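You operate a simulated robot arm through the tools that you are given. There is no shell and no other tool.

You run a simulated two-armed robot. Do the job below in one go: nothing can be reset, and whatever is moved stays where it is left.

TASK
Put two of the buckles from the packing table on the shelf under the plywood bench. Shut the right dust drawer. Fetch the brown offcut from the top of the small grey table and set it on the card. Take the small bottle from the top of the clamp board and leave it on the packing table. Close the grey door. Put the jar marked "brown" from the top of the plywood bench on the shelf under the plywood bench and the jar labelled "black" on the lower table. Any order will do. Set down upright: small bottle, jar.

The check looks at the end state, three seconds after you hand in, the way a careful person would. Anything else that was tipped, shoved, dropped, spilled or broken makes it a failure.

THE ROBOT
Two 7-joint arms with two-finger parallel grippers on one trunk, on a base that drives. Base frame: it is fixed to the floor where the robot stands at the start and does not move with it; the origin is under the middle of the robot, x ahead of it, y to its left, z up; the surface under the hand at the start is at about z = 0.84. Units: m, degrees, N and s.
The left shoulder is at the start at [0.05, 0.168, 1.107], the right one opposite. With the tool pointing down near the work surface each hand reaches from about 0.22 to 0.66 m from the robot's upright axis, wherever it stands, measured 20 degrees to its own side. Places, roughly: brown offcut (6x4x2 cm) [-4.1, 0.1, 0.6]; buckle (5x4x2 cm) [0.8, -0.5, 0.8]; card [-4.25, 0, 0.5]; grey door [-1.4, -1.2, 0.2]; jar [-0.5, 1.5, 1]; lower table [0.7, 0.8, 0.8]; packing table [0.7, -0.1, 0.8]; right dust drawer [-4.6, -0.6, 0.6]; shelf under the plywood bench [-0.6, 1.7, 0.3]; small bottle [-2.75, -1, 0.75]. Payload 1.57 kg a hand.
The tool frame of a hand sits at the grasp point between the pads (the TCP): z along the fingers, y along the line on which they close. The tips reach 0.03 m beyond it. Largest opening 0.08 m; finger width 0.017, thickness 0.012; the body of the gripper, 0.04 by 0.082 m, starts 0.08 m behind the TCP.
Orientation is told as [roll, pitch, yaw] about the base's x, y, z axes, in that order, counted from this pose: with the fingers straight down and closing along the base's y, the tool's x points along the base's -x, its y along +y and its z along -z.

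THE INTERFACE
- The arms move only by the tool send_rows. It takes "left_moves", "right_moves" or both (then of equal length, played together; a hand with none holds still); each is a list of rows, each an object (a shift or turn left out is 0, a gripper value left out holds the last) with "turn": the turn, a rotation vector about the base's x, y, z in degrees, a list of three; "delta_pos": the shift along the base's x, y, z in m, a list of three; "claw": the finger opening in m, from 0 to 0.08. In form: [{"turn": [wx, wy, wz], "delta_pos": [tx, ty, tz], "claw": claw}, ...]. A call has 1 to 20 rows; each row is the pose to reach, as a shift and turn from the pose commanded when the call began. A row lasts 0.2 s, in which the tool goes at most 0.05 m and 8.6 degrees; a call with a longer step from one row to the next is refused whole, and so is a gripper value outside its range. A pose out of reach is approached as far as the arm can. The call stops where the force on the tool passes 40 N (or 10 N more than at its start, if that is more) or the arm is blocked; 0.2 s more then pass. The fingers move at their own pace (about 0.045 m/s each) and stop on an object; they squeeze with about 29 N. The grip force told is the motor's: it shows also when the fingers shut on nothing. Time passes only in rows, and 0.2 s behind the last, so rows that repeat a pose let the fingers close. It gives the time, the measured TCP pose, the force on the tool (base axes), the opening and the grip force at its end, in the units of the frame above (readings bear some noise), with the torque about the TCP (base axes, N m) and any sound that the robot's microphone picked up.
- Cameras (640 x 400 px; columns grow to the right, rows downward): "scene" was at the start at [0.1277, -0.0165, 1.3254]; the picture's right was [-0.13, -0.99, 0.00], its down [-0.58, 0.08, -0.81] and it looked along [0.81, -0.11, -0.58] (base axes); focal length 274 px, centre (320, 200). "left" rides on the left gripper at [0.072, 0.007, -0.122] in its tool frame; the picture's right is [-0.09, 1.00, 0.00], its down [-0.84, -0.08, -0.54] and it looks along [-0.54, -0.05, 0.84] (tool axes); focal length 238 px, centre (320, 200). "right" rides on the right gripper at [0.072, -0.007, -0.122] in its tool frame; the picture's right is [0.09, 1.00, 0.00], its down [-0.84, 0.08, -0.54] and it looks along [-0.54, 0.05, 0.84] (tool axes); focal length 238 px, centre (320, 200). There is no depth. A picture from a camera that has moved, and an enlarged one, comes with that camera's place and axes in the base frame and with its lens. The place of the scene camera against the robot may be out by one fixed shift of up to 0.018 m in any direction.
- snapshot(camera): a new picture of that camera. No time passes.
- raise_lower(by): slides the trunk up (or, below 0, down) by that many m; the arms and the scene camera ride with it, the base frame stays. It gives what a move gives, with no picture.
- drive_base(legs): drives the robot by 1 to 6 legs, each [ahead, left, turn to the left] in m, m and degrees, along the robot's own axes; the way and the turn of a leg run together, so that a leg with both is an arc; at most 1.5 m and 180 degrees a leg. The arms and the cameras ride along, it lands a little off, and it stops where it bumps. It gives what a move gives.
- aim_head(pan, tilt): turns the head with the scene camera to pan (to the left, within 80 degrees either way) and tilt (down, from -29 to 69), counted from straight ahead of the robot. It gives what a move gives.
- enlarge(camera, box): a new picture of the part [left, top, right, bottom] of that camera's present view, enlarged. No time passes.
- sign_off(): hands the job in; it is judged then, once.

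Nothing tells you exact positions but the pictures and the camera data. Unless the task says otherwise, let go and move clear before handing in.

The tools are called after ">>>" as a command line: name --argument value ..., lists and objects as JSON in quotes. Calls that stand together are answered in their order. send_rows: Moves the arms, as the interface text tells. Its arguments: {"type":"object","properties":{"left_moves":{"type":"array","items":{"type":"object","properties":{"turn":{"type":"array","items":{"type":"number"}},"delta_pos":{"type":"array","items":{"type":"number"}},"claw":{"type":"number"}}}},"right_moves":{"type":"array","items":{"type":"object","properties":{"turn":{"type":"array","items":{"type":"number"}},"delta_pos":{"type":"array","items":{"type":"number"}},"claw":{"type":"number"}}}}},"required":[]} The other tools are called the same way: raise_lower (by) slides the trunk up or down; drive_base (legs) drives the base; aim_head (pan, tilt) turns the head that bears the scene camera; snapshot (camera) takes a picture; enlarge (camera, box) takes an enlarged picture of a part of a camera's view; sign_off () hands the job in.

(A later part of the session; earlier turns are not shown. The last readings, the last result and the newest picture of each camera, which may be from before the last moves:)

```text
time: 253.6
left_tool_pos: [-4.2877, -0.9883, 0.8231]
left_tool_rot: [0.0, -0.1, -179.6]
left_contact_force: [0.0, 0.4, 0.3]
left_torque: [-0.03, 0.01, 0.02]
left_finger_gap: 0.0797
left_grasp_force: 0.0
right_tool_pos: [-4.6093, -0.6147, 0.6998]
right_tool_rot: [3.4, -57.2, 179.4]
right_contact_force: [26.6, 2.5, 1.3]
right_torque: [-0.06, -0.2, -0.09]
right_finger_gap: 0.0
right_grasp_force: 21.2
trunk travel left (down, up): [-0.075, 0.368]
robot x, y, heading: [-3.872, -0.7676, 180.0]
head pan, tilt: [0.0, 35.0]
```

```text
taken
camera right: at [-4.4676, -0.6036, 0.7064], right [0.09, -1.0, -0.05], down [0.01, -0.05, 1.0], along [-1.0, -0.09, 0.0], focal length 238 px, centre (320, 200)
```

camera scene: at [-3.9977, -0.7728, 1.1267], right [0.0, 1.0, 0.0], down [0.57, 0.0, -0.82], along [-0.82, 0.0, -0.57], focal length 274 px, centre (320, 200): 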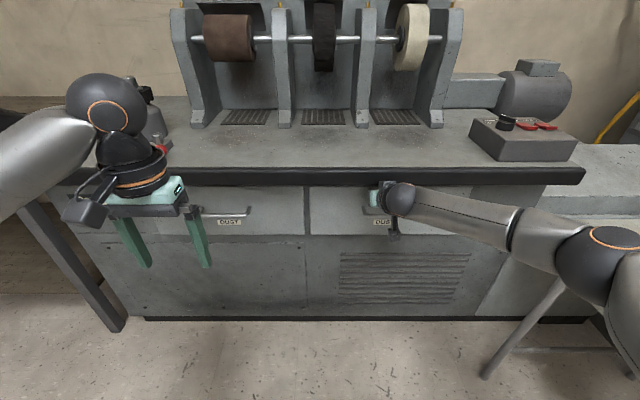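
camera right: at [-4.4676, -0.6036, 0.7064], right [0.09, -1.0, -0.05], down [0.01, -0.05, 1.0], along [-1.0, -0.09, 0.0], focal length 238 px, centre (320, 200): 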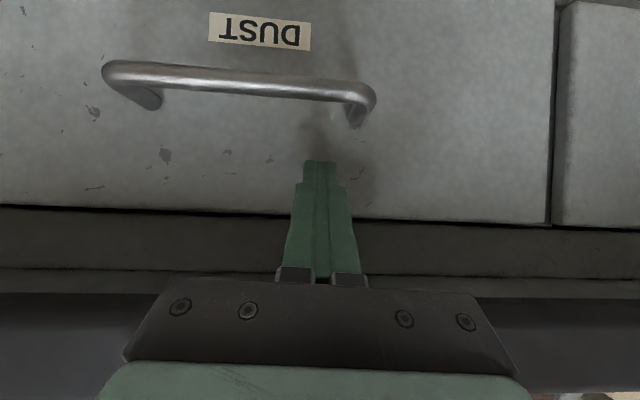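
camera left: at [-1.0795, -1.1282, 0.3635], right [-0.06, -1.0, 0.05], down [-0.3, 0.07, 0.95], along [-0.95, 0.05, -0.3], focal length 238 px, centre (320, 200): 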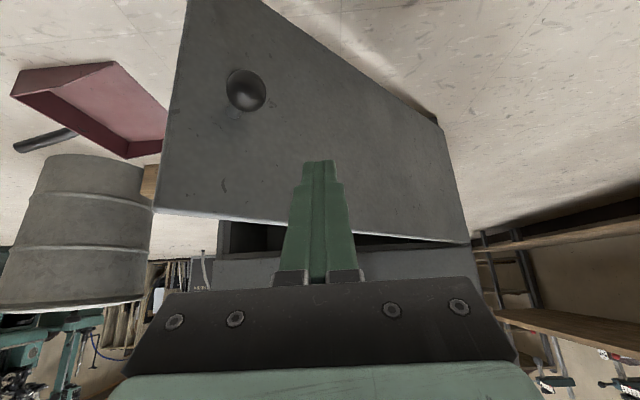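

The drawer is flush with its neighbour (26 N stop felt). Retracting the right hand and checking that it stays shut.

>>> send_rows --right_moves '[{"delta_pos": [0.03, 0, 0]}, {"delta_pos": [0.07, 0, 0]}, {"delta_pos": [0.11, 0, 0]}, {"delta_pos": [0.15, 0, 0]}, {"delta_pos": [0.19, 0, 0.0]}, {"delta_pos": [0.22, 0, 0.02]}, {"delta_pos": [0.25, 0, 0.05], "turn": [0, -6, 0]}, {"delta_pos": [0.27, 0, 0.08], "turn": [0, -13, 0]}, {"delta_pos": [0.27, 0, 0.12], "turn": [0, -20, 0]}, {"delta_pos": [0.27, 0, 0.16], "turn": [0, -28, 0]}, {"delta_pos": [0.27, 0, 0.2], "turn": [0, -36, 0]}, {"delta_pos": [0.27, 0, 0.23], "turn": [0, -44, 0]}, {"delta_pos": [0.27, 0, 0.25], "turn": [0, -52, 0]}, {"delta_pos": [0.27, 0, 0.27], "turn": [0, -57.3, 0]}, {"delta_pos": [0.27, 0, 0.27], "turn": [0, -57.3, 0], "claw": 0.08}, {"delta_pos": [0.27, 0, 0.27], "turn": [0, -57.3, 0], "claw": 0.08}]'

>>> snapshot --camera "scene"

```text
time: 257.0
left_tool_pos: [-4.2891, -0.987, 0.8217]
left_tool_rot: [0.0, 0.1, -179.6]
left_contact_force: [-0.8, 0.0, -0.2]
left_torque: [-0.01, 0.03, 0.02]
left_finger_gap: 0.0801
left_grasp_force: 0.0
right_tool_pos: [-4.3411, -0.6161, 0.9702]
right_tool_rot: [2.8, 0.1, 179.7]
right_contact_force: [-0.6, 0.2, -0.1]
right_torque: [0.02, -0.03, -0.01]
right_finger_gap: 0.0497
right_grasp_force: 0.2
trunk travel left (down, up): [-0.075, 0.368]
robot x, y, heading: [-3.8716, -0.7678, 179.9]
head pan, tilt: [0.0, 35.0]
```

```text
taken
camera scene: at [-3.9996, -0.773, 1.1264], right [0.0, 1.0, 0.0], down [0.57, 0.0, -0.82], along [-0.82, 0.0, -0.57], focal length 274 px, centre (320, 200)
```

scene: 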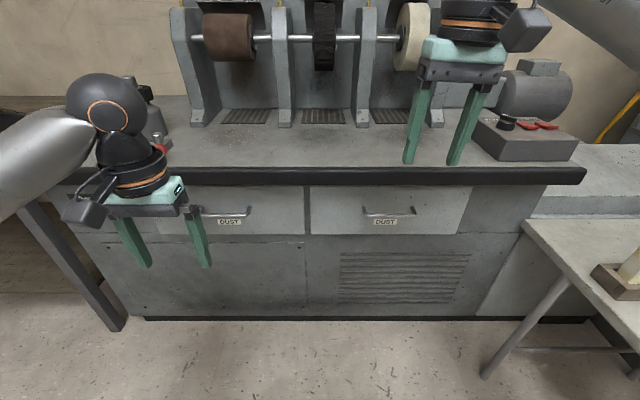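

Drawer closed and clear. Now turning to face the small grey table from its south side for the offcut.

>>> drive_base --legs '[[0, 0, -90]]'

>>> aim_head --pan 20 --tilt 45

>>> snapshot --camera "scene"

>>> snapshot --camera "left"

```text
time: 261.3
left_tool_pos: [-4.079, -0.346, 0.8216]
left_tool_rot: [0.0, 0.0, 88.8]
left_contact_force: [0.8, 0.2, 0.6]
left_torque: [0.02, -0.01, -0.01]
left_finger_gap: 0.0799
left_grasp_force: 0.0
right_tool_pos: [-3.7062, -0.3053, 0.9702]
right_tool_rot: [2.8, 0.0, 87.9]
right_contact_force: [-1.0, 0.3, -0.1]
right_torque: [-0.02, 0.0, 0.0]
right_finger_gap: 0.08
right_grasp_force: 0.0
trunk travel left (down, up): [-0.075, 0.368]
robot x, y, heading: [-3.8731, -0.7699, 88.2]
head pan, tilt: [0.0, 35.0]
```

```text
time: 262.1
left_tool_pos: [-4.079, -0.3452, 0.8213]
left_tool_rot: [0.1, 0.1, 88.8]
left_contact_force: [-0.6, 1.2, -0.1]
left_torque: [0.0, -0.02, 0.0]
left_finger_gap: 0.0798
left_grasp_force: 0.1
right_tool_pos: [-3.706, -0.3047, 0.9697]
right_tool_rot: [2.9, 0.0, 87.9]
right_contact_force: [-0.8, -0.2, 0.3]
right_torque: [-0.02, 0.02, -0.01]
right_finger_gap: 0.0801
right_grasp_force: 0.0
trunk travel left (down, up): [-0.075, 0.368]
robot x, y, heading: [-3.8756, -0.7719, 88.4]
head pan, tilt: [20.0, 45.0]
```

```text
taken
camera scene: at [-3.8958, -0.6558, 1.1116], right [0.95, 0.31, 0.0], down [0.22, -0.67, -0.71], along [-0.22, 0.67, -0.71], focal length 274 px, centre (320, 200)
```

scene: 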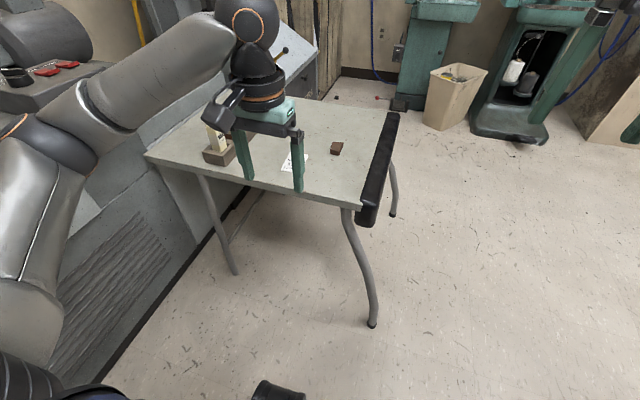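

```text
taken
camera left: at [-4.087, -0.4169, 0.9427], right [-0.99, 0.11, 0.0], down [0.1, 0.84, 0.54], along [0.06, 0.54, -0.84], focal length 238 px, centre (320, 200)
```

left: 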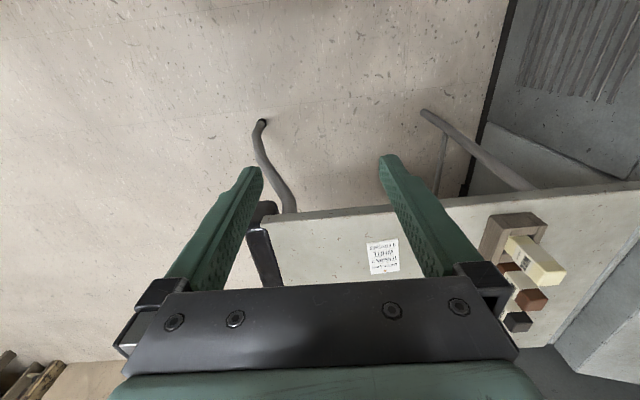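

The card is at about [-4.173, -0.055] and the offcut at about [-4.07, 0.04], table top z≈0.61. Moving the base into position with the left hand above the table.

>>> drive_base --legs '[[0, 0.105, 1.6], [0.24, 0, 0]]'

>>> snapshot --camera "left"

>>> snapshot --camera "scene"

```text
time: 265.1
left_tool_pos: [-4.1942, -0.1072, 0.8213]
left_tool_rot: [0.0, 0.1, 90.4]
left_contact_force: [0.5, 0.1, -0.8]
left_torque: [-0.01, 0.02, 0.04]
left_finger_gap: 0.0803
left_grasp_force: 0.0
right_tool_pos: [-3.8223, -0.0558, 0.9701]
right_tool_rot: [2.7, 0.1, 89.5]
right_contact_force: [0.0, 0.2, -0.2]
right_torque: [0.01, -0.01, 0.0]
right_finger_gap: 0.0802
right_grasp_force: 0.0
trunk travel left (down, up): [-0.075, 0.368]
robot x, y, heading: [-3.975, -0.5261, 89.6]
head pan, tilt: [20.0, 45.0]
```

```text
taken
camera left: at [-4.2001, -0.1791, 0.9427], right [-1.0, 0.09, 0.0], down [0.07, 0.84, 0.54], along [0.05, 0.54, -0.84], focal length 238 px, centre (320, 200)
```

left: 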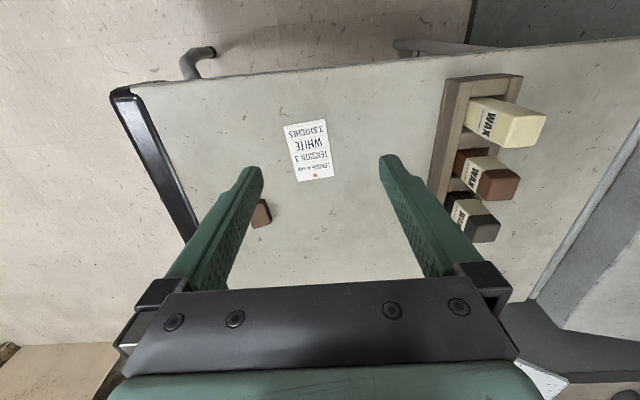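

```text
taken
camera scene: at [-4.0025, -0.4126, 1.1115], right [0.94, 0.34, 0.0], down [0.24, -0.66, -0.71], along [-0.24, 0.66, -0.71], focal length 274 px, centre (320, 200)
```

scene: 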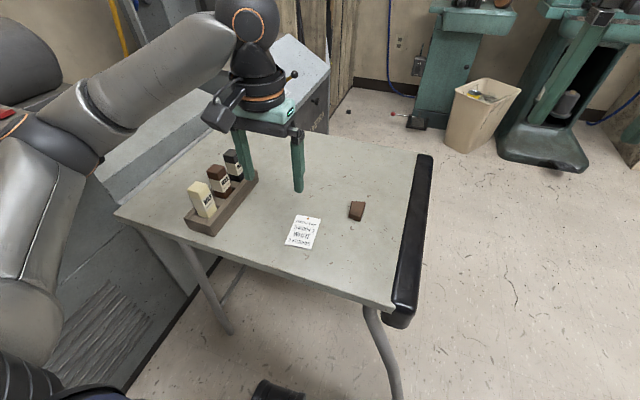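

>>> enlarge --camera "scene" --box '[270, 170, 400, 260]'

>>> snapshot --camera "right"

```text
4.44 times, centred on (335, 215) of scene
camera zoom: at [-4.0025, -0.4126, 1.1115], right [0.94, 0.34, 0.0], down [0.24, -0.66, -0.71], along [-0.24, 0.66, -0.71], focal length 1218 px, centre (253, 133)
```

zoom: 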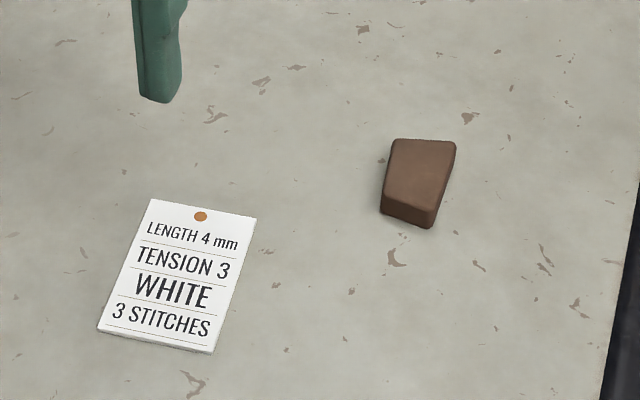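

```text
taken
camera right: at [-3.8104, -0.1286, 1.0922], right [-1.0, -0.08, 0.05], down [-0.04, 0.84, 0.55], along [-0.09, 0.54, -0.84], focal length 238 px, centre (320, 200)
```

right: 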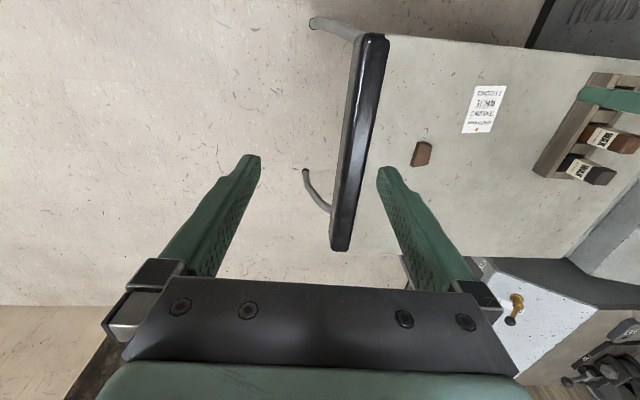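

The offcut's parallel long faces run along y at x≈-4.09 and -4.056, so the hand's current closing direction (x) suits it. Moving above it.

>>> send_rows --left_moves '[{"delta_pos": [0.03, 0.035, 0]}, {"delta_pos": [0.06, 0.07, 0]}, {"delta_pos": [0.09, 0.105, -0.01]}, {"delta_pos": [0.121, 0.143, -0.02]}, {"delta_pos": [0.121, 0.143, -0.06]}, {"delta_pos": [0.121, 0.143, -0.09]}, {"delta_pos": [0.121, 0.143, -0.09]}]'

>>> snapshot --camera "left"

>>> snapshot --camera "scene"

```text
time: 266.7
left_tool_pos: [-4.0728, 0.0353, 0.7327]
left_tool_rot: [0.0, 0.0, 90.3]
left_contact_force: [-0.4, -0.5, 0.0]
left_torque: [0.0, 0.02, -0.04]
left_finger_gap: 0.0799
left_grasp_force: 0.0
right_tool_pos: [-3.823, -0.0571, 0.9699]
right_tool_rot: [2.8, 0.0, 89.6]
right_contact_force: [0.4, -0.6, -0.1]
right_torque: [-0.02, -0.01, 0.0]
right_finger_gap: 0.0797
right_grasp_force: 0.0
trunk travel left (down, up): [-0.075, 0.368]
robot x, y, heading: [-3.9747, -0.524, 89.9]
head pan, tilt: [20.0, 45.0]
```

```text
taken
camera left: at [-4.0789, -0.0363, 0.8531], right [-1.0, 0.09, 0.0], down [0.07, 0.84, 0.54], along [0.05, 0.54, -0.84], focal length 238 px, centre (320, 200)
```

left: 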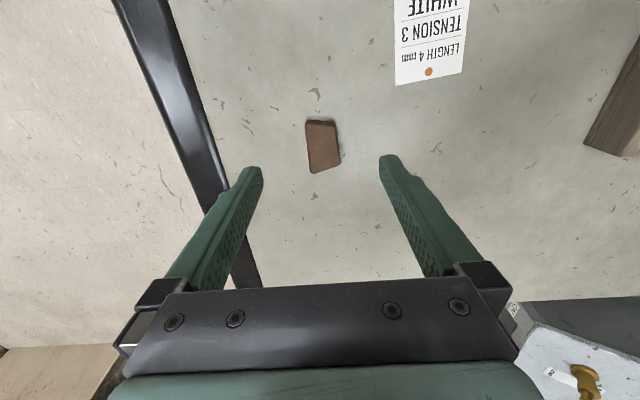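

```text
taken
camera scene: at [-4.0025, -0.4126, 1.1116], right [0.94, 0.34, 0.0], down [0.24, -0.66, -0.71], along [-0.24, 0.66, -0.71], focal length 274 px, centre (320, 200)
```

scene: 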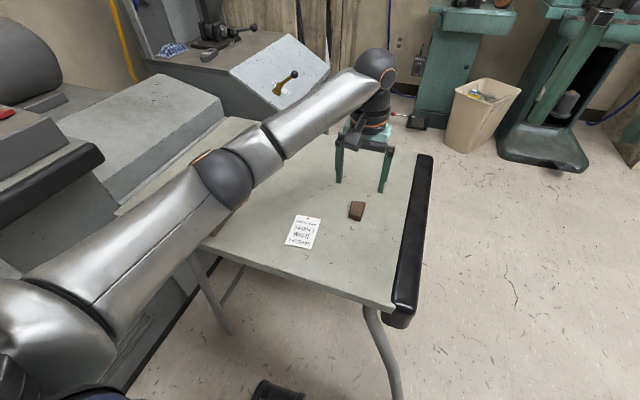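

Centred in x; shifting 8 mm north and descending to just above the table top.

>>> send_rows --left_moves '[{"delta_pos": [-0.001, 0.008, -0.03]}, {"delta_pos": [-0.001, 0.009, -0.06]}, {"delta_pos": [-0.001, 0.009, -0.08]}, {"delta_pos": [-0.001, 0.009, -0.087]}, {"delta_pos": [-0.001, 0.009, -0.09]}, {"delta_pos": [-0.001, 0.009, -0.09]}]'

>>> snapshot --camera "left"

```text
time: 268.1
left_tool_pos: [-4.0744, 0.0453, 0.6407]
left_tool_rot: [0.0, 0.0, 90.3]
left_contact_force: [1.3, 0.3, -0.2]
left_torque: [0.02, -0.04, 0.0]
left_finger_gap: 0.0802
left_grasp_force: 0.0
right_tool_pos: [-3.8227, -0.0565, 0.9703]
right_tool_rot: [2.9, -0.1, 89.4]
right_contact_force: [-0.1, -0.2, -0.4]
right_torque: [0.01, -0.01, -0.01]
right_finger_gap: 0.0805
right_grasp_force: 0.0
trunk travel left (down, up): [-0.075, 0.368]
robot x, y, heading: [-3.9743, -0.5241, 89.9]
head pan, tilt: [20.0, 45.0]
```

```text
taken
camera left: at [-4.0802, -0.0271, 0.7626], right [-1.0, 0.09, 0.0], down [0.07, 0.84, 0.54], along [0.05, 0.54, -0.84], focal length 238 px, centre (320, 200)
```

left: 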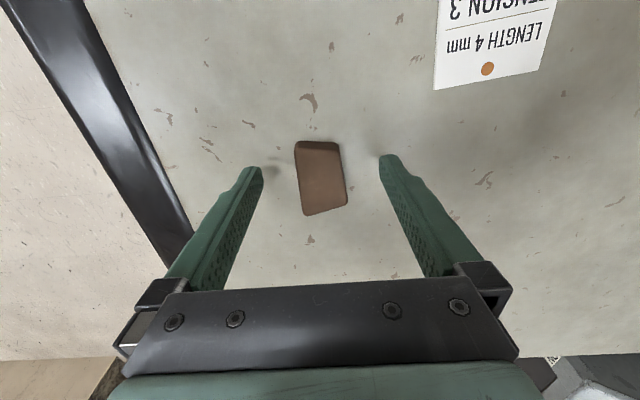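

>>> send_rows --left_moves '[{"delta_pos": [0, 0, -0.002]}, {"delta_pos": [0, 0, -0.004]}, {"delta_pos": [0, 0, -0.006]}, {"delta_pos": [0, 0, -0.006]}]'

```text
time: 269.1
left_tool_pos: [-4.0738, 0.0447, 0.6345]
left_tool_rot: [0.0, -0.1, 90.5]
left_contact_force: [-1.2, 0.0, -0.5]
left_torque: [-0.01, 0.02, 0.0]
left_finger_gap: 0.0798
left_grasp_force: 0.1
right_tool_pos: [-3.8229, -0.0558, 0.9699]
right_tool_rot: [2.7, 0.0, 89.5]
right_contact_force: [0.0, 0.5, 0.4]
right_torque: [0.01, 0.0, -0.02]
right_finger_gap: 0.0801
right_grasp_force: 0.1
trunk travel left (down, up): [-0.075, 0.368]
robot x, y, heading: [-3.9774, -0.5274, 89.9]
head pan, tilt: [20.0, 45.0]
```

>>> send_rows --left_moves '[{"delta_pos": [0, 0, -0.0015]}, {"delta_pos": [0, 0, -0.003]}, {"delta_pos": [0, 0, -0.003], "claw": 0.02}, {"delta_pos": [0, 0, -0.003], "claw": 0.02}, {"delta_pos": [0, 0, -0.003], "claw": 0.02}, {"delta_pos": [0, 0, -0.003], "claw": 0.02}]'

>>> snapshot --camera "left"

```text
time: 270.5
left_tool_pos: [-4.0732, 0.0449, 0.6334]
left_tool_rot: [0.0, 0.1, 90.3]
left_contact_force: [0.0, 0.2, 0.5]
left_torque: [0.01, 0.0, -0.01]
left_finger_gap: 0.0318
left_grasp_force: 22.9
right_tool_pos: [-3.8224, -0.0566, 0.9694]
right_tool_rot: [2.8, 0.1, 89.4]
right_contact_force: [-0.4, -0.5, 0.2]
right_torque: [0.0, 0.02, 0.0]
right_finger_gap: 0.0799
right_grasp_force: 0.1
trunk travel left (down, up): [-0.075, 0.368]
robot x, y, heading: [-3.9765, -0.5268, 90.1]
head pan, tilt: [20.0, 45.0]
```

```text
taken
camera left: at [-4.0802, -0.027, 0.7539], right [-1.0, 0.09, 0.0], down [0.07, 0.84, 0.54], along [0.05, 0.54, -0.84], focal length 238 px, centre (320, 200)
```

left: 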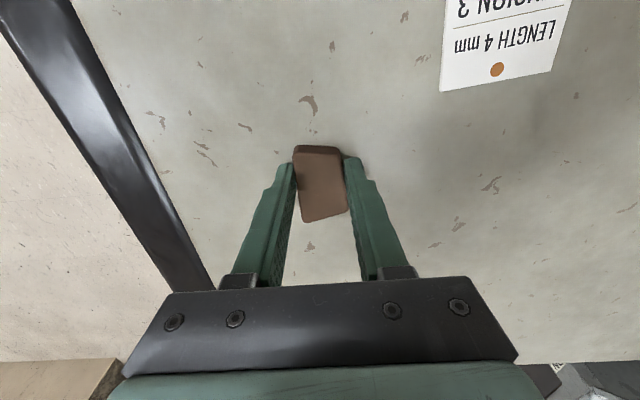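

Offcut gripped (gap 0.032). Lifting it and carrying it over to the card's centre at [-4.173, -0.054].

>>> send_rows --left_moves '[{"delta_pos": [0, 0, 0.02], "claw": 0.0}, {"delta_pos": [0, 0, 0.05]}, {"delta_pos": [-0.025, -0.025, 0.06]}, {"delta_pos": [-0.05, -0.05, 0.06]}, {"delta_pos": [-0.075, -0.075, 0.06]}, {"delta_pos": [-0.0995, -0.099, 0.06]}, {"delta_pos": [-0.0995, -0.099, 0.06]}]'

>>> snapshot --camera "left"

>>> enlarge --camera "scene" --box '[230, 100, 420, 270]'

```text
time: 272.1
left_tool_pos: [-4.1753, -0.0538, 0.6912]
left_tool_rot: [0.0, 0.0, 90.5]
left_contact_force: [0.0, 0.0, 0.1]
left_torque: [-0.02, 0.02, 0.04]
left_finger_gap: 0.0313
left_grasp_force: 29.1
right_tool_pos: [-3.8221, -0.0557, 0.9706]
right_tool_rot: [2.8, 0.0, 89.4]
right_contact_force: [0.3, 0.5, 0.1]
right_torque: [0.01, 0.01, -0.02]
right_finger_gap: 0.0798
right_grasp_force: 0.1
trunk travel left (down, up): [-0.075, 0.368]
robot x, y, heading: [-3.9766, -0.5251, 89.9]
head pan, tilt: [20.0, 45.0]
```

```text
taken
camera left: at [-4.1804, -0.1262, 0.813], right [-1.0, 0.09, 0.0], down [0.07, 0.84, 0.54], along [0.05, 0.54, -0.84], focal length 238 px, centre (320, 200)
```

left: 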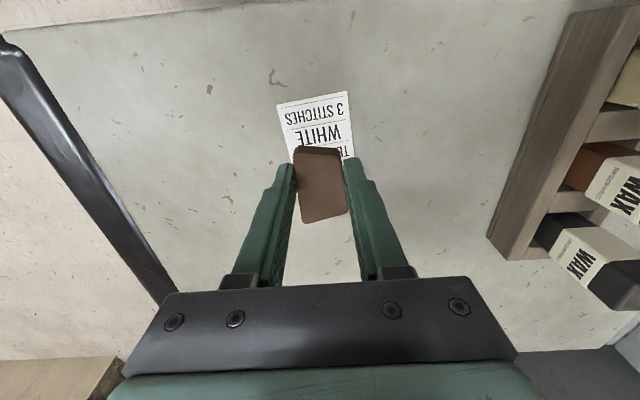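

```text
2.35 times, centred on (325, 185) of scene
camera zoom: at [-4.0026, -0.4126, 1.1116], right [0.94, 0.34, 0.0], down [0.24, -0.66, -0.71], along [-0.24, 0.66, -0.71], focal length 645 px, centre (308, 235)
```

zoom: 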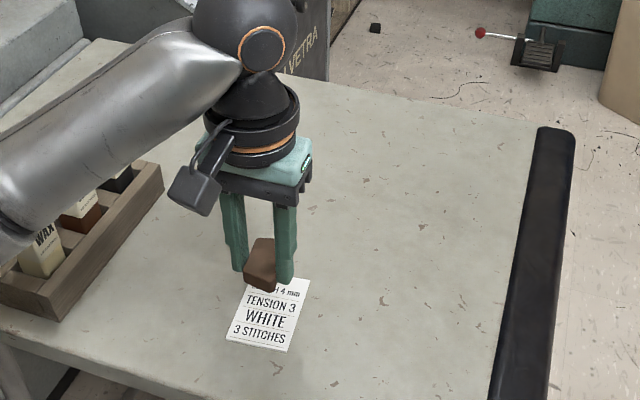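

The offcut is above the card. Lowering it gently onto the card.

>>> send_rows --left_moves '[{"delta_pos": [0.001, 0.001, -0.025]}, {"delta_pos": [0.001, 0.001, -0.045]}, {"delta_pos": [0.001, 0.001, -0.053]}, {"delta_pos": [0.001, 0.001, -0.056]}, {"delta_pos": [0.001, 0.001, -0.058]}, {"delta_pos": [0.001, 0.001, -0.058]}]'

>>> snapshot --camera "left"

```text
time: 273.5
left_tool_pos: [-4.1728, -0.0532, 0.6355]
left_tool_rot: [0.0, -0.1, 90.4]
left_contact_force: [-0.8, -0.2, 5.0]
left_torque: [0.02, -0.02, 0.01]
left_finger_gap: 0.0313
left_grasp_force: 29.1
right_tool_pos: [-3.8226, -0.0566, 0.9706]
right_tool_rot: [2.8, -0.1, 89.4]
right_contact_force: [0.0, 0.3, 0.3]
right_torque: [0.01, 0.01, 0.0]
right_finger_gap: 0.0796
right_grasp_force: 0.0
trunk travel left (down, up): [-0.075, 0.368]
robot x, y, heading: [-3.973, -0.5255, 90.0]
head pan, tilt: [20.0, 45.0]
```

```text
taken
camera left: at [-4.1788, -0.125, 0.7559], right [-1.0, 0.09, 0.0], down [0.07, 0.84, 0.54], along [0.05, 0.54, -0.84], focal length 238 px, centre (320, 200)
```

left: 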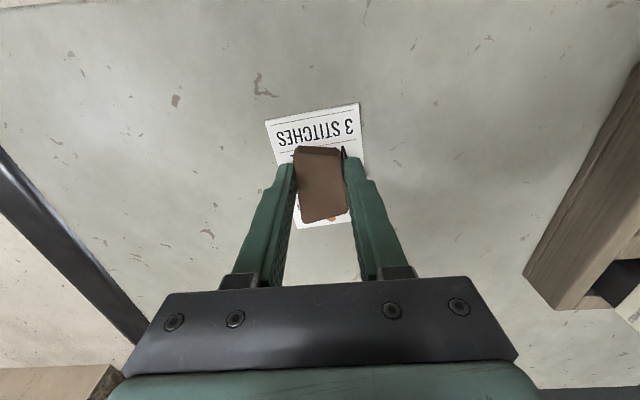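

Light contact on the card. Raising a millimetre, then opening and lifting away.

>>> send_rows --left_moves '[{"delta_pos": [0, 0, 0.001]}, {"delta_pos": [0, 0, 0.001], "claw": 0.036}, {"delta_pos": [0, 0, 0.001], "claw": 0.05}, {"delta_pos": [0, 0, 0.002], "claw": 0.07}, {"delta_pos": [0, 0, 0.002], "claw": 0.07}, {"delta_pos": [0, 0, 0.03], "claw": 0.07}, {"delta_pos": [0, 0, 0.07], "claw": 0.08}, {"delta_pos": [0, 0, 0.11], "claw": 0.08}, {"delta_pos": [0, -0.02, 0.15], "claw": 0.08}, {"delta_pos": [0, -0.05, 0.18], "claw": 0.08}, {"delta_pos": [0, -0.05, 0.18], "claw": 0.08}]'

>>> snapshot --camera "left"

>>> enlarge --camera "scene" --box '[230, 150, 420, 270]'

```text
time: 275.9
left_tool_pos: [-4.1744, -0.1051, 0.8147]
left_tool_rot: [0.1, 0.0, 90.4]
left_contact_force: [-0.4, -0.7, 0.3]
left_torque: [-0.03, 0.01, 0.02]
left_finger_gap: 0.08
left_grasp_force: 0.0
right_tool_pos: [-3.8216, -0.0563, 0.971]
right_tool_rot: [2.8, 0.0, 89.5]
right_contact_force: [0.2, -0.2, 1.0]
right_torque: [-0.03, 0.01, 0.02]
right_finger_gap: 0.08
right_grasp_force: 0.0
trunk travel left (down, up): [-0.075, 0.368]
robot x, y, heading: [-3.9753, -0.5293, 89.9]
head pan, tilt: [20.0, 45.0]
```

```text
taken
camera left: at [-4.1789, -0.1756, 0.9356], right [-1.0, 0.09, 0.0], down [0.07, 0.84, 0.54], along [0.05, 0.54, -0.84], focal length 238 px, centre (320, 200)
```

left: 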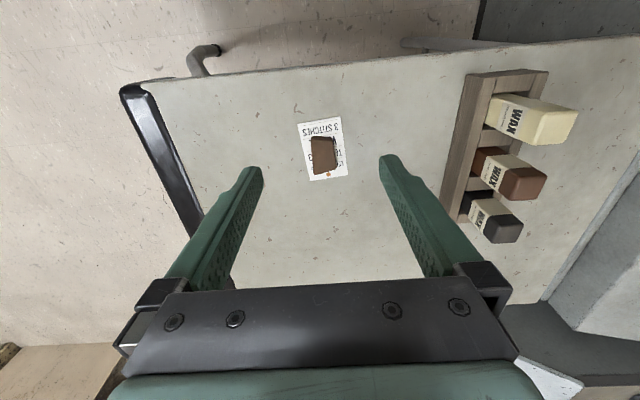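

```text
3.33 times, centred on (325, 210) of scene
camera zoom: at [-4.0025, -0.4127, 1.1116], right [0.94, 0.34, 0.0], down [0.24, -0.66, -0.71], along [-0.24, 0.67, -0.71], focal length 913 px, centre (303, 167)
```

zoom: 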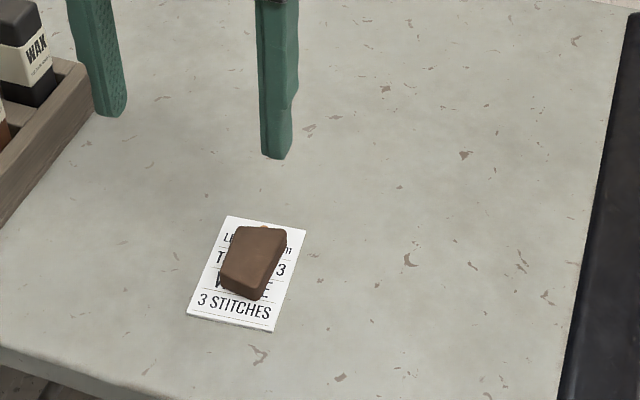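

The offcut rests squarely on the card. Now raising up and leaving the corner in short legs toward the clamp board with the small bottle.

>>> raise_lower --by 0.2

>>> drive_base --legs '[[-0.12, 0, 0], [0, 0, -90], [0.45, 0, 0], [0, 0.38, 0]]'

>>> aim_head --pan -45 --tilt 30

>>> snapshot --camera "scene"

```text
time: 278.1
left_tool_pos: [-4.1741, -0.1041, 1.0136]
left_tool_rot: [0.0, 0.1, 90.5]
left_contact_force: [0.3, 0.6, 0.2]
left_torque: [0.01, -0.02, 0.03]
left_finger_gap: 0.0802
left_grasp_force: 0.0
right_tool_pos: [-3.8229, -0.0566, 1.1697]
right_tool_rot: [2.8, 0.1, 89.5]
right_contact_force: [-0.7, -0.1, -0.2]
right_torque: [-0.03, 0.02, 0.01]
right_finger_gap: 0.08
right_grasp_force: 0.0
trunk travel left (down, up): [-0.275, 0.168]
robot x, y, heading: [-3.9797, -0.5221, 89.8]
head pan, tilt: [20.0, 45.0]
```

```text
time: 285.4
left_tool_pos: [-3.1231, -0.4691, 1.0138]
left_tool_rot: [0.1, 0.0, -1.3]
left_contact_force: [-0.4, -0.2, -0.4]
left_torque: [-0.02, 0.0, -0.02]
left_finger_gap: 0.0801
left_grasp_force: 0.0
right_tool_pos: [-3.0917, -0.8199, 1.1702]
right_tool_rot: [2.4, 1.5, -1.8]
right_contact_force: [-1.7, 0.5, 0.6]
right_torque: [-0.03, 0.07, -0.1]
right_finger_gap: 0.08
right_grasp_force: 0.0
trunk travel left (down, up): [-0.275, 0.168]
robot x, y, heading: [-3.5509, -0.6578, -1.7]
head pan, tilt: [20.0, 45.0]
stopped in leg 3: the force on the tool passed its limit at 61 N (the readings are from after the stop); the commanded pose is now the measured one
```

```text
time: 286.7
left_tool_pos: [-3.124, -0.4686, 1.0156]
left_tool_rot: [0.1, -0.1, -1.2]
left_contact_force: [0.3, 0.1, 0.4]
left_torque: [-0.01, 0.01, -0.02]
left_finger_gap: 0.08
left_grasp_force: 0.0
right_tool_pos: [-3.0925, -0.8203, 1.1693]
right_tool_rot: [2.4, 1.5, -1.8]
right_contact_force: [-4.1, 0.4, 1.1]
right_torque: [-0.05, 0.14, -0.19]
right_finger_gap: 0.0798
right_grasp_force: 0.1
trunk travel left (down, up): [-0.275, 0.168]
robot x, y, heading: [-3.5501, -0.6554, -1.7]
head pan, tilt: [-45.0, 30.0]
```

```text
taken
camera scene: at [-3.4469, -0.7267, 1.3342], right [-0.73, -0.69, 0.0], down [-0.34, 0.36, -0.87], along [0.59, -0.63, -0.5], focal length 274 px, centre (320, 200)
```

scene: 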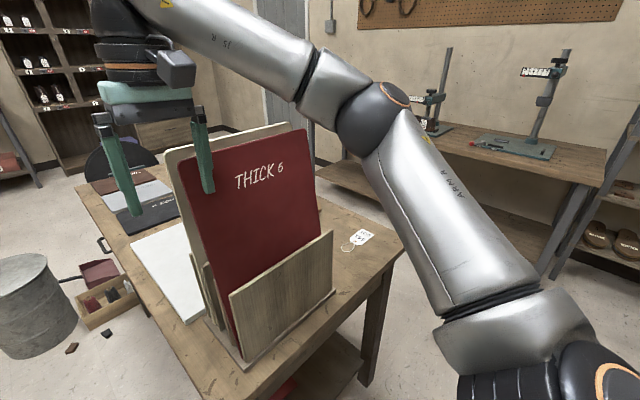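

The right hand bumped the standing boards at the end of the middle table. I'll back straight off and inspect whether anything shifted.

>>> drive_base --legs '[[-0.2, 0, 0]]'

>>> snapshot --camera "scene"

```text
time: 288.3
left_tool_pos: [-3.3211, -0.4639, 1.0146]
left_tool_rot: [0.1, 0.0, -1.2]
left_contact_force: [0.0, -0.3, -0.9]
left_torque: [0.03, -0.02, 0.01]
left_finger_gap: 0.0801
left_grasp_force: 0.1
right_tool_pos: [-3.291, -0.8156, 1.1699]
right_tool_rot: [2.4, 1.5, -1.7]
right_contact_force: [-0.1, -1.0, 0.3]
right_torque: [-0.01, -0.01, -0.01]
right_finger_gap: 0.0798
right_grasp_force: 0.1
trunk travel left (down, up): [-0.275, 0.168]
robot x, y, heading: [-3.7473, -0.6512, -1.9]
head pan, tilt: [-45.0, 30.0]
```

```text
taken
camera scene: at [-3.6452, -0.7209, 1.3343], right [-0.73, -0.69, 0.0], down [-0.34, 0.36, -0.87], along [0.59, -0.63, -0.5], focal length 274 px, centre (320, 200)
```

scene: 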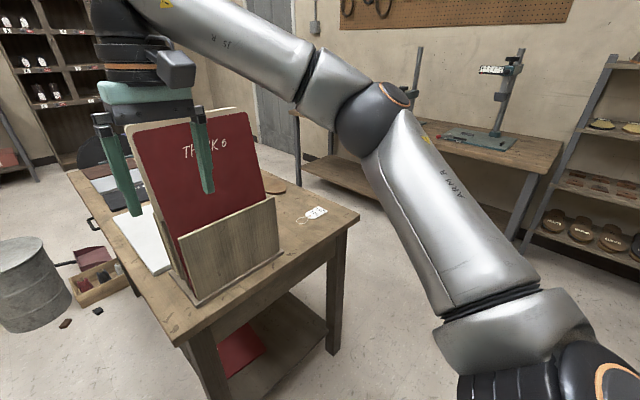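

The boards still stand in their holder and appear undisturbed. I'll tuck the right hand in close, then go around to the north side with more clearance.

>>> send_rows --right_moves '[{"delta_pos": [-0.04, 0.0, 0], "turn": [-2.4, -1.5, 0]}, {"delta_pos": [-0.08, 0.0, 0], "turn": [-2.4, -1.5, 0]}, {"delta_pos": [-0.12, 0, -0.02], "turn": [-2.4, -1.5, 0]}, {"delta_pos": [-0.16, 0, -0.05], "turn": [-2.4, -1.5, 0]}, {"delta_pos": [-0.17, 0, -0.08], "turn": [-2.4, -1.5, 0]}, {"delta_pos": [-0.17, 0, -0.08], "turn": [-2.4, -1.5, 0]}]' --left_moves '[{"delta_pos": [-0.03, 0, 0]}, {"delta_pos": [-0.06, 0, 0.02]}, {"delta_pos": [-0.09, 0, 0.04]}, {"delta_pos": [-0.12, 0, 0.05]}, {"delta_pos": [-0.13, 0, 0.05]}, {"delta_pos": [-0.13, 0, 0.05]}]'

>>> drive_base --legs '[[0.22, 0.34, 1.9]]'

>>> snapshot --camera "scene"

```text
time: 289.7
left_tool_pos: [-3.4516, -0.464, 1.0647]
left_tool_rot: [0.0, 0.0, -1.4]
left_contact_force: [1.2, -0.1, 0.1]
left_torque: [0.03, 0.0, -0.01]
left_finger_gap: 0.08
left_grasp_force: 0.0
right_tool_pos: [-3.4597, -0.8155, 1.089]
right_tool_rot: [0.1, -0.1, -1.9]
right_contact_force: [-0.1, 0.0, -0.2]
right_torque: [0.03, 0.0, -0.01]
right_finger_gap: 0.08
right_grasp_force: 0.1
trunk travel left (down, up): [-0.275, 0.168]
robot x, y, heading: [-3.7476, -0.6481, -1.8]
head pan, tilt: [-45.0, 30.0]
```

```text
time: 293.3
left_tool_pos: [-3.2329, -0.1176, 1.0642]
left_tool_rot: [0.2, 0.1, 0.6]
left_contact_force: [-0.2, -1.4, -0.4]
left_torque: [-0.03, 0.01, 0.0]
left_finger_gap: 0.0799
left_grasp_force: 0.0
right_tool_pos: [-3.2308, -0.469, 1.0885]
right_tool_rot: [0.1, -0.2, 0.0]
right_contact_force: [-0.2, -0.1, 0.4]
right_torque: [-0.01, 0.0, 0.01]
right_finger_gap: 0.08
right_grasp_force: 0.0
trunk travel left (down, up): [-0.275, 0.168]
robot x, y, heading: [-3.5231, -0.3116, 0.0]
head pan, tilt: [-45.0, 30.0]
```

```text
taken
camera scene: at [-3.4181, -0.38, 1.3342], right [-0.71, -0.71, 0.0], down [-0.35, 0.35, -0.87], along [0.61, -0.61, -0.5], focal length 274 px, centre (320, 200)
```

scene: 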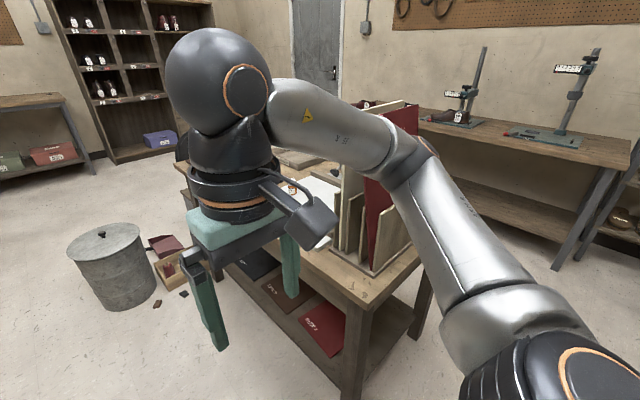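

Clear of the boards now. Driving along the north side of the middle table and turning to face the clamp board.

>>> drive_base --legs '[[0.7, 0.12, 0], [0, 0, -90]]'

>>> aim_head --pan 0 --tilt 38

>>> snapshot --camera "scene"

```text
time: 301.0
left_tool_pos: [-2.6324, -0.4791, 1.0647]
left_tool_rot: [0.1, 0.0, -89.7]
left_contact_force: [-0.1, 0.0, -0.3]
left_torque: [0.01, -0.01, -0.03]
left_finger_gap: 0.0801
left_grasp_force: 0.1
right_tool_pos: [-2.9842, -0.4791, 1.0889]
right_tool_rot: [0.1, -0.1, -90.2]
right_contact_force: [0.5, -0.7, -0.9]
right_torque: [-0.01, -0.03, -0.02]
right_finger_gap: 0.0802
right_grasp_force: 0.0
trunk travel left (down, up): [-0.275, 0.168]
robot x, y, heading: [-2.8231, -0.19, -89.9]
head pan, tilt: [-45.0, 30.0]
```

```text
time: 302.1
left_tool_pos: [-2.6314, -0.479, 1.0645]
left_tool_rot: [0.1, 0.0, -89.6]
left_contact_force: [0.7, 0.6, -0.1]
left_torque: [0.0, -0.02, 0.04]
left_finger_gap: 0.0804
left_grasp_force: 0.0
right_tool_pos: [-2.9831, -0.4786, 1.0881]
right_tool_rot: [0.2, -0.1, -90.2]
right_contact_force: [-0.9, 0.8, 0.4]
right_torque: [-0.03, -0.01, -0.02]
right_finger_gap: 0.0801
right_grasp_force: 0.1
trunk travel left (down, up): [-0.275, 0.168]
robot x, y, heading: [-2.8239, -0.1858, -90.0]
head pan, tilt: [0.0, 38.0]
```

```text
taken
camera scene: at [-2.8248, -0.3191, 1.3218], right [-1.0, 0.0, 0.0], down [0.0, 0.62, -0.79], along [0.0, -0.79, -0.62], focal length 274 px, centre (320, 200)
```

scene: 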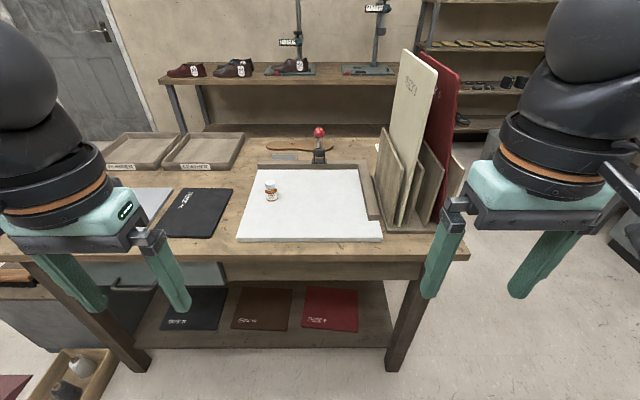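

The small bottle stands on the white clamp board at about [-2.66, -1.03]. Moving the base in 0.25 m and looking with the left hand camera.

>>> drive_base --legs '[[0.24, 0, 0]]'

>>> snapshot --camera "left"

>>> snapshot --camera "scene"

>>> enlarge --camera "scene" --box '[200, 150, 360, 250]'

```text
time: 303.9
left_tool_pos: [-2.6338, -0.7179, 1.0641]
left_tool_rot: [0.1, 0.0, -89.7]
left_contact_force: [-1.1, -0.8, -0.4]
left_torque: [0.01, 0.01, -0.03]
left_finger_gap: 0.0804
left_grasp_force: 0.0
right_tool_pos: [-2.9849, -0.718, 1.0891]
right_tool_rot: [0.2, 0.0, -90.3]
right_contact_force: [0.3, -0.4, 0.1]
right_torque: [-0.04, 0.02, -0.05]
right_finger_gap: 0.08
right_grasp_force: 0.1
trunk travel left (down, up): [-0.275, 0.168]
robot x, y, heading: [-2.8261, -0.4269, -90.2]
head pan, tilt: [0.0, 38.0]
```

```text
taken
camera left: at [-2.6263, -0.6459, 1.1855], right [1.0, -0.09, 0.0], down [-0.07, -0.84, 0.54], along [-0.05, -0.54, -0.84], focal length 238 px, centre (320, 200)
```

left: 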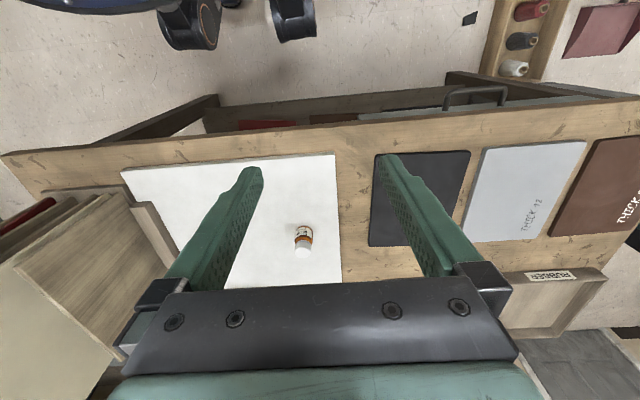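

```text
taken
camera scene: at [-2.8254, -0.558, 1.3217], right [-1.0, 0.0, 0.0], down [0.0, 0.62, -0.79], along [0.0, -0.79, -0.62], focal length 274 px, centre (320, 200)
```

scene: 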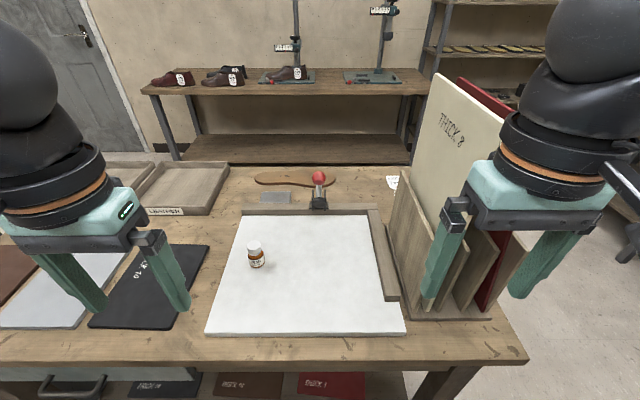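

```text
4.00 times, centred on (280, 200) of scene
camera zoom: at [-2.8254, -0.558, 1.3217], right [-1.0, 0.0, 0.0], down [0.0, 0.62, -0.79], along [0.0, -0.79, -0.62], focal length 1096 px, centre (480, 200)
```

zoom: 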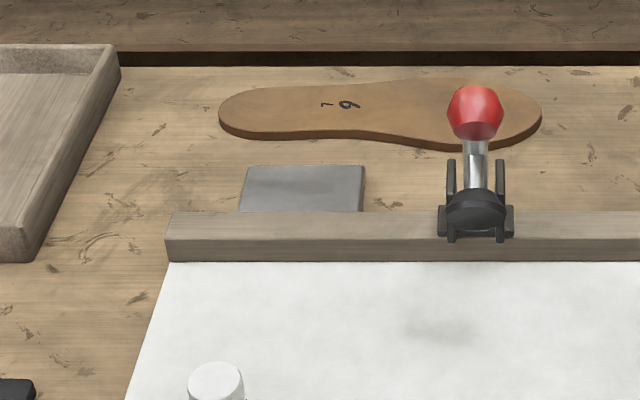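

The bottle triangulates to about [-2.684, -0.957], standing on the board (top z≈0.805), roughly 7.5 cm tall. Moving the left hand above it.

>>> send_rows --left_moves '[{"delta_pos": [-0.01, -0.045, 0]}, {"delta_pos": [-0.02, -0.09, 0]}, {"delta_pos": [-0.03, -0.135, -0.01]}, {"delta_pos": [-0.04, -0.18, -0.03]}, {"delta_pos": [-0.05, -0.22, -0.05]}, {"delta_pos": [-0.05, -0.239, -0.085]}, {"delta_pos": [-0.05, -0.239, -0.085]}]'

>>> snapshot --camera "left"

>>> snapshot --camera "scene"

```text
refused: row 4 steps farther than a row can; nothing moved
```

```text
taken
camera left: at [-2.6263, -0.6459, 1.1855], right [1.0, -0.09, 0.0], down [-0.07, -0.84, 0.54], along [-0.05, -0.54, -0.84], focal length 238 px, centre (320, 200)
```

left: 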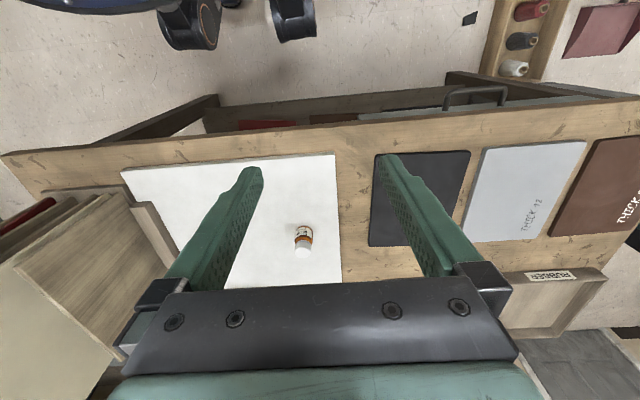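

```text
taken
camera scene: at [-2.8254, -0.558, 1.3217], right [-1.0, 0.0, 0.0], down [0.0, 0.62, -0.79], along [0.0, -0.79, -0.62], focal length 274 px, centre (320, 200)
```

scene: 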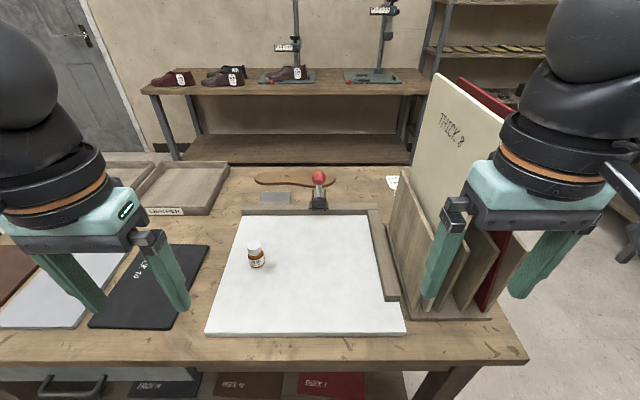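

Refused for a slightly long step; resending with shorter steps.

>>> send_rows --left_moves '[{"delta_pos": [-0.01, -0.04, 0]}, {"delta_pos": [-0.02, -0.08, 0]}, {"delta_pos": [-0.03, -0.12, 0]}, {"delta_pos": [-0.04, -0.16, -0.01]}, {"delta_pos": [-0.05, -0.2, -0.02]}, {"delta_pos": [-0.05, -0.239, -0.04]}, {"delta_pos": [-0.05, -0.239, -0.085]}, {"delta_pos": [-0.05, -0.239, -0.085]}]'

>>> snapshot --camera "left"

>>> snapshot --camera "scene"

```text
time: 305.7
left_tool_pos: [-2.6811, -0.9562, 0.9779]
left_tool_rot: [0.1, 0.1, -89.7]
left_contact_force: [-0.8, -0.6, -0.1]
left_torque: [-0.01, -0.01, 0.01]
left_finger_gap: 0.0798
left_grasp_force: 0.1
right_tool_pos: [-2.9846, -0.718, 1.0895]
right_tool_rot: [0.1, -0.1, -90.3]
right_contact_force: [-0.2, -0.6, -0.2]
right_torque: [0.01, 0.01, -0.01]
right_finger_gap: 0.0797
right_grasp_force: 0.0
trunk travel left (down, up): [-0.275, 0.168]
robot x, y, heading: [-2.8277, -0.4217, -90.2]
head pan, tilt: [0.0, 38.0]
```

```text
taken
camera left: at [-2.6753, -0.8846, 1.0999], right [1.0, -0.09, 0.0], down [-0.07, -0.84, 0.54], along [-0.05, -0.54, -0.84], focal length 238 px, centre (320, 200)
```

left: 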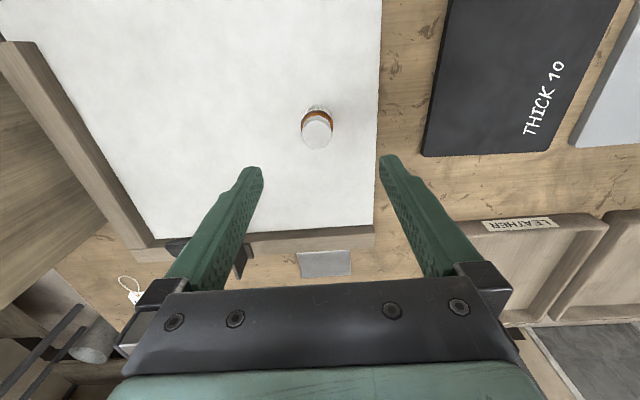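

```text
taken
camera scene: at [-2.8255, -0.5574, 1.3218], right [-1.0, 0.0, 0.0], down [0.0, 0.62, -0.79], along [0.0, -0.79, -0.62], focal length 274 px, centre (320, 200)
```

scene: 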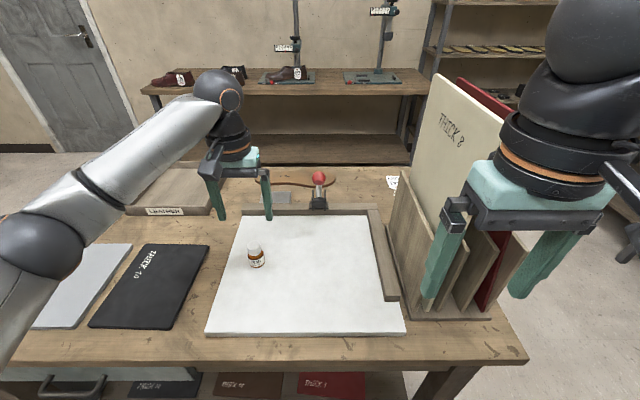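

Bottle is centred under the hand. Descending to grip it around the body.

>>> send_rows --left_moves '[{"delta_pos": [-0.003, 0.001, -0.04]}, {"delta_pos": [-0.003, 0.001, -0.08]}, {"delta_pos": [-0.003, 0.001, -0.11]}, {"delta_pos": [-0.003, 0.001, -0.125]}, {"delta_pos": [-0.003, 0.001, -0.125]}]'

>>> snapshot --camera "left"

>>> enlarge --camera "scene" --box '[190, 170, 330, 290]'

```text
time: 306.9
left_tool_pos: [-2.6851, -0.9553, 0.8534]
left_tool_rot: [-0.1, 0.1, -89.6]
left_contact_force: [-0.2, -1.0, -0.2]
left_torque: [0.0, 0.0, 0.02]
left_finger_gap: 0.0799
left_grasp_force: 0.1
right_tool_pos: [-2.9838, -0.7185, 1.0895]
right_tool_rot: [0.1, -0.1, -90.3]
right_contact_force: [0.1, 0.5, -0.1]
right_torque: [0.02, -0.01, -0.02]
right_finger_gap: 0.0799
right_grasp_force: 0.2
trunk travel left (down, up): [-0.275, 0.168]
robot x, y, heading: [-2.8248, -0.4209, -90.1]
head pan, tilt: [0.0, 38.0]
```

```text
taken
camera left: at [-2.6788, -0.883, 0.9748], right [1.0, -0.09, 0.0], down [-0.07, -0.84, 0.54], along [-0.05, -0.54, -0.84], focal length 238 px, centre (320, 200)
```

left: 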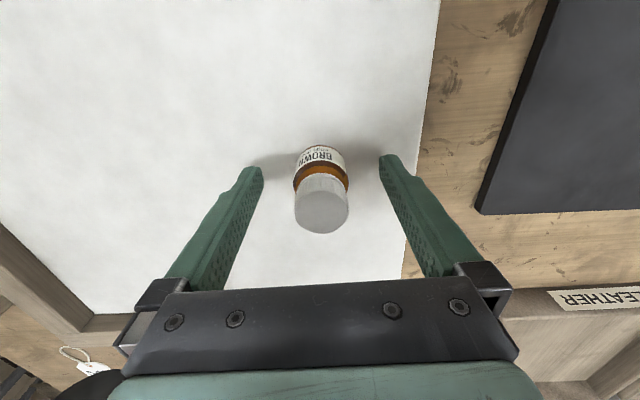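

```text
3.33 times, centred on (260, 230) of scene
camera zoom: at [-2.8254, -0.5574, 1.3218], right [-1.0, 0.0, 0.0], down [0.0, 0.62, -0.79], along [0.0, -0.79, -0.62], focal length 913 px, centre (520, 100)
```

zoom: 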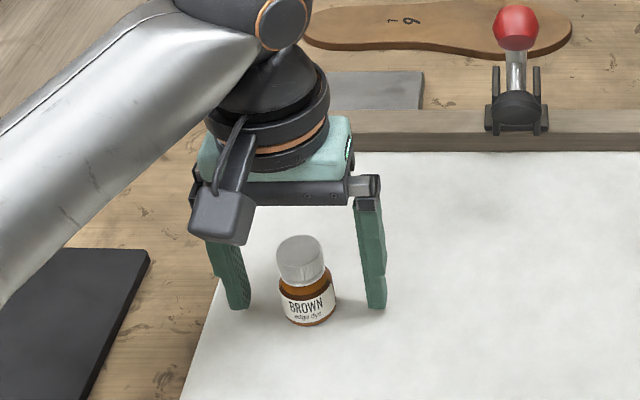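

The bottle is nicely between the fingers, tips about 1.4 cm above the board. Going down 5 mm more and closing.

>>> send_rows --left_moves '[{"delta_pos": [0, 0, -0.003]}, {"delta_pos": [0, 0, -0.005]}, {"delta_pos": [0, 0, -0.005], "claw": 0.02}, {"delta_pos": [0, 0, -0.005], "claw": 0.02}, {"delta_pos": [0, 0, -0.005], "claw": 0.02}, {"delta_pos": [0, 0, -0.005], "claw": 0.02}, {"delta_pos": [0, 0, -0.005], "claw": 0.02}]'

>>> snapshot --camera "left"

```text
time: 308.5
left_tool_pos: [-2.6852, -0.9552, 0.8493]
left_tool_rot: [0.2, -0.1, -89.8]
left_contact_force: [-0.2, 0.4, -0.1]
left_torque: [0.02, 0.0, 0.02]
left_finger_gap: 0.0335
left_grasp_force: 28.7
right_tool_pos: [-2.9846, -0.7182, 1.0882]
right_tool_rot: [0.1, -0.2, -90.3]
right_contact_force: [-0.9, 0.3, 0.5]
right_torque: [-0.02, -0.03, -0.03]
right_finger_gap: 0.08
right_grasp_force: 0.1
trunk travel left (down, up): [-0.275, 0.168]
robot x, y, heading: [-2.8274, -0.4277, -89.9]
head pan, tilt: [0.0, 38.0]
```

```text
taken
camera left: at [-2.6788, -0.8831, 0.9702], right [1.0, -0.09, 0.0], down [-0.07, -0.84, 0.54], along [-0.05, -0.54, -0.84], focal length 238 px, centre (320, 200)
```

left: 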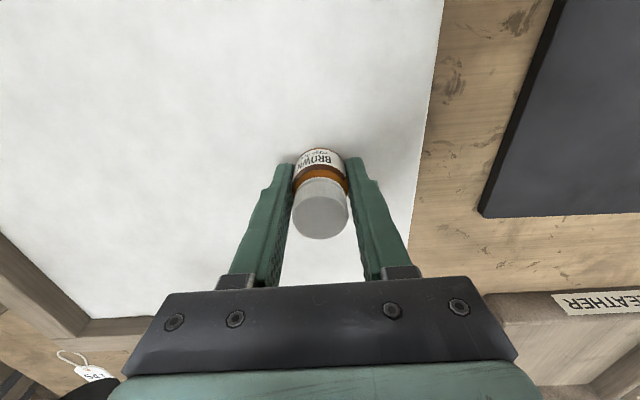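

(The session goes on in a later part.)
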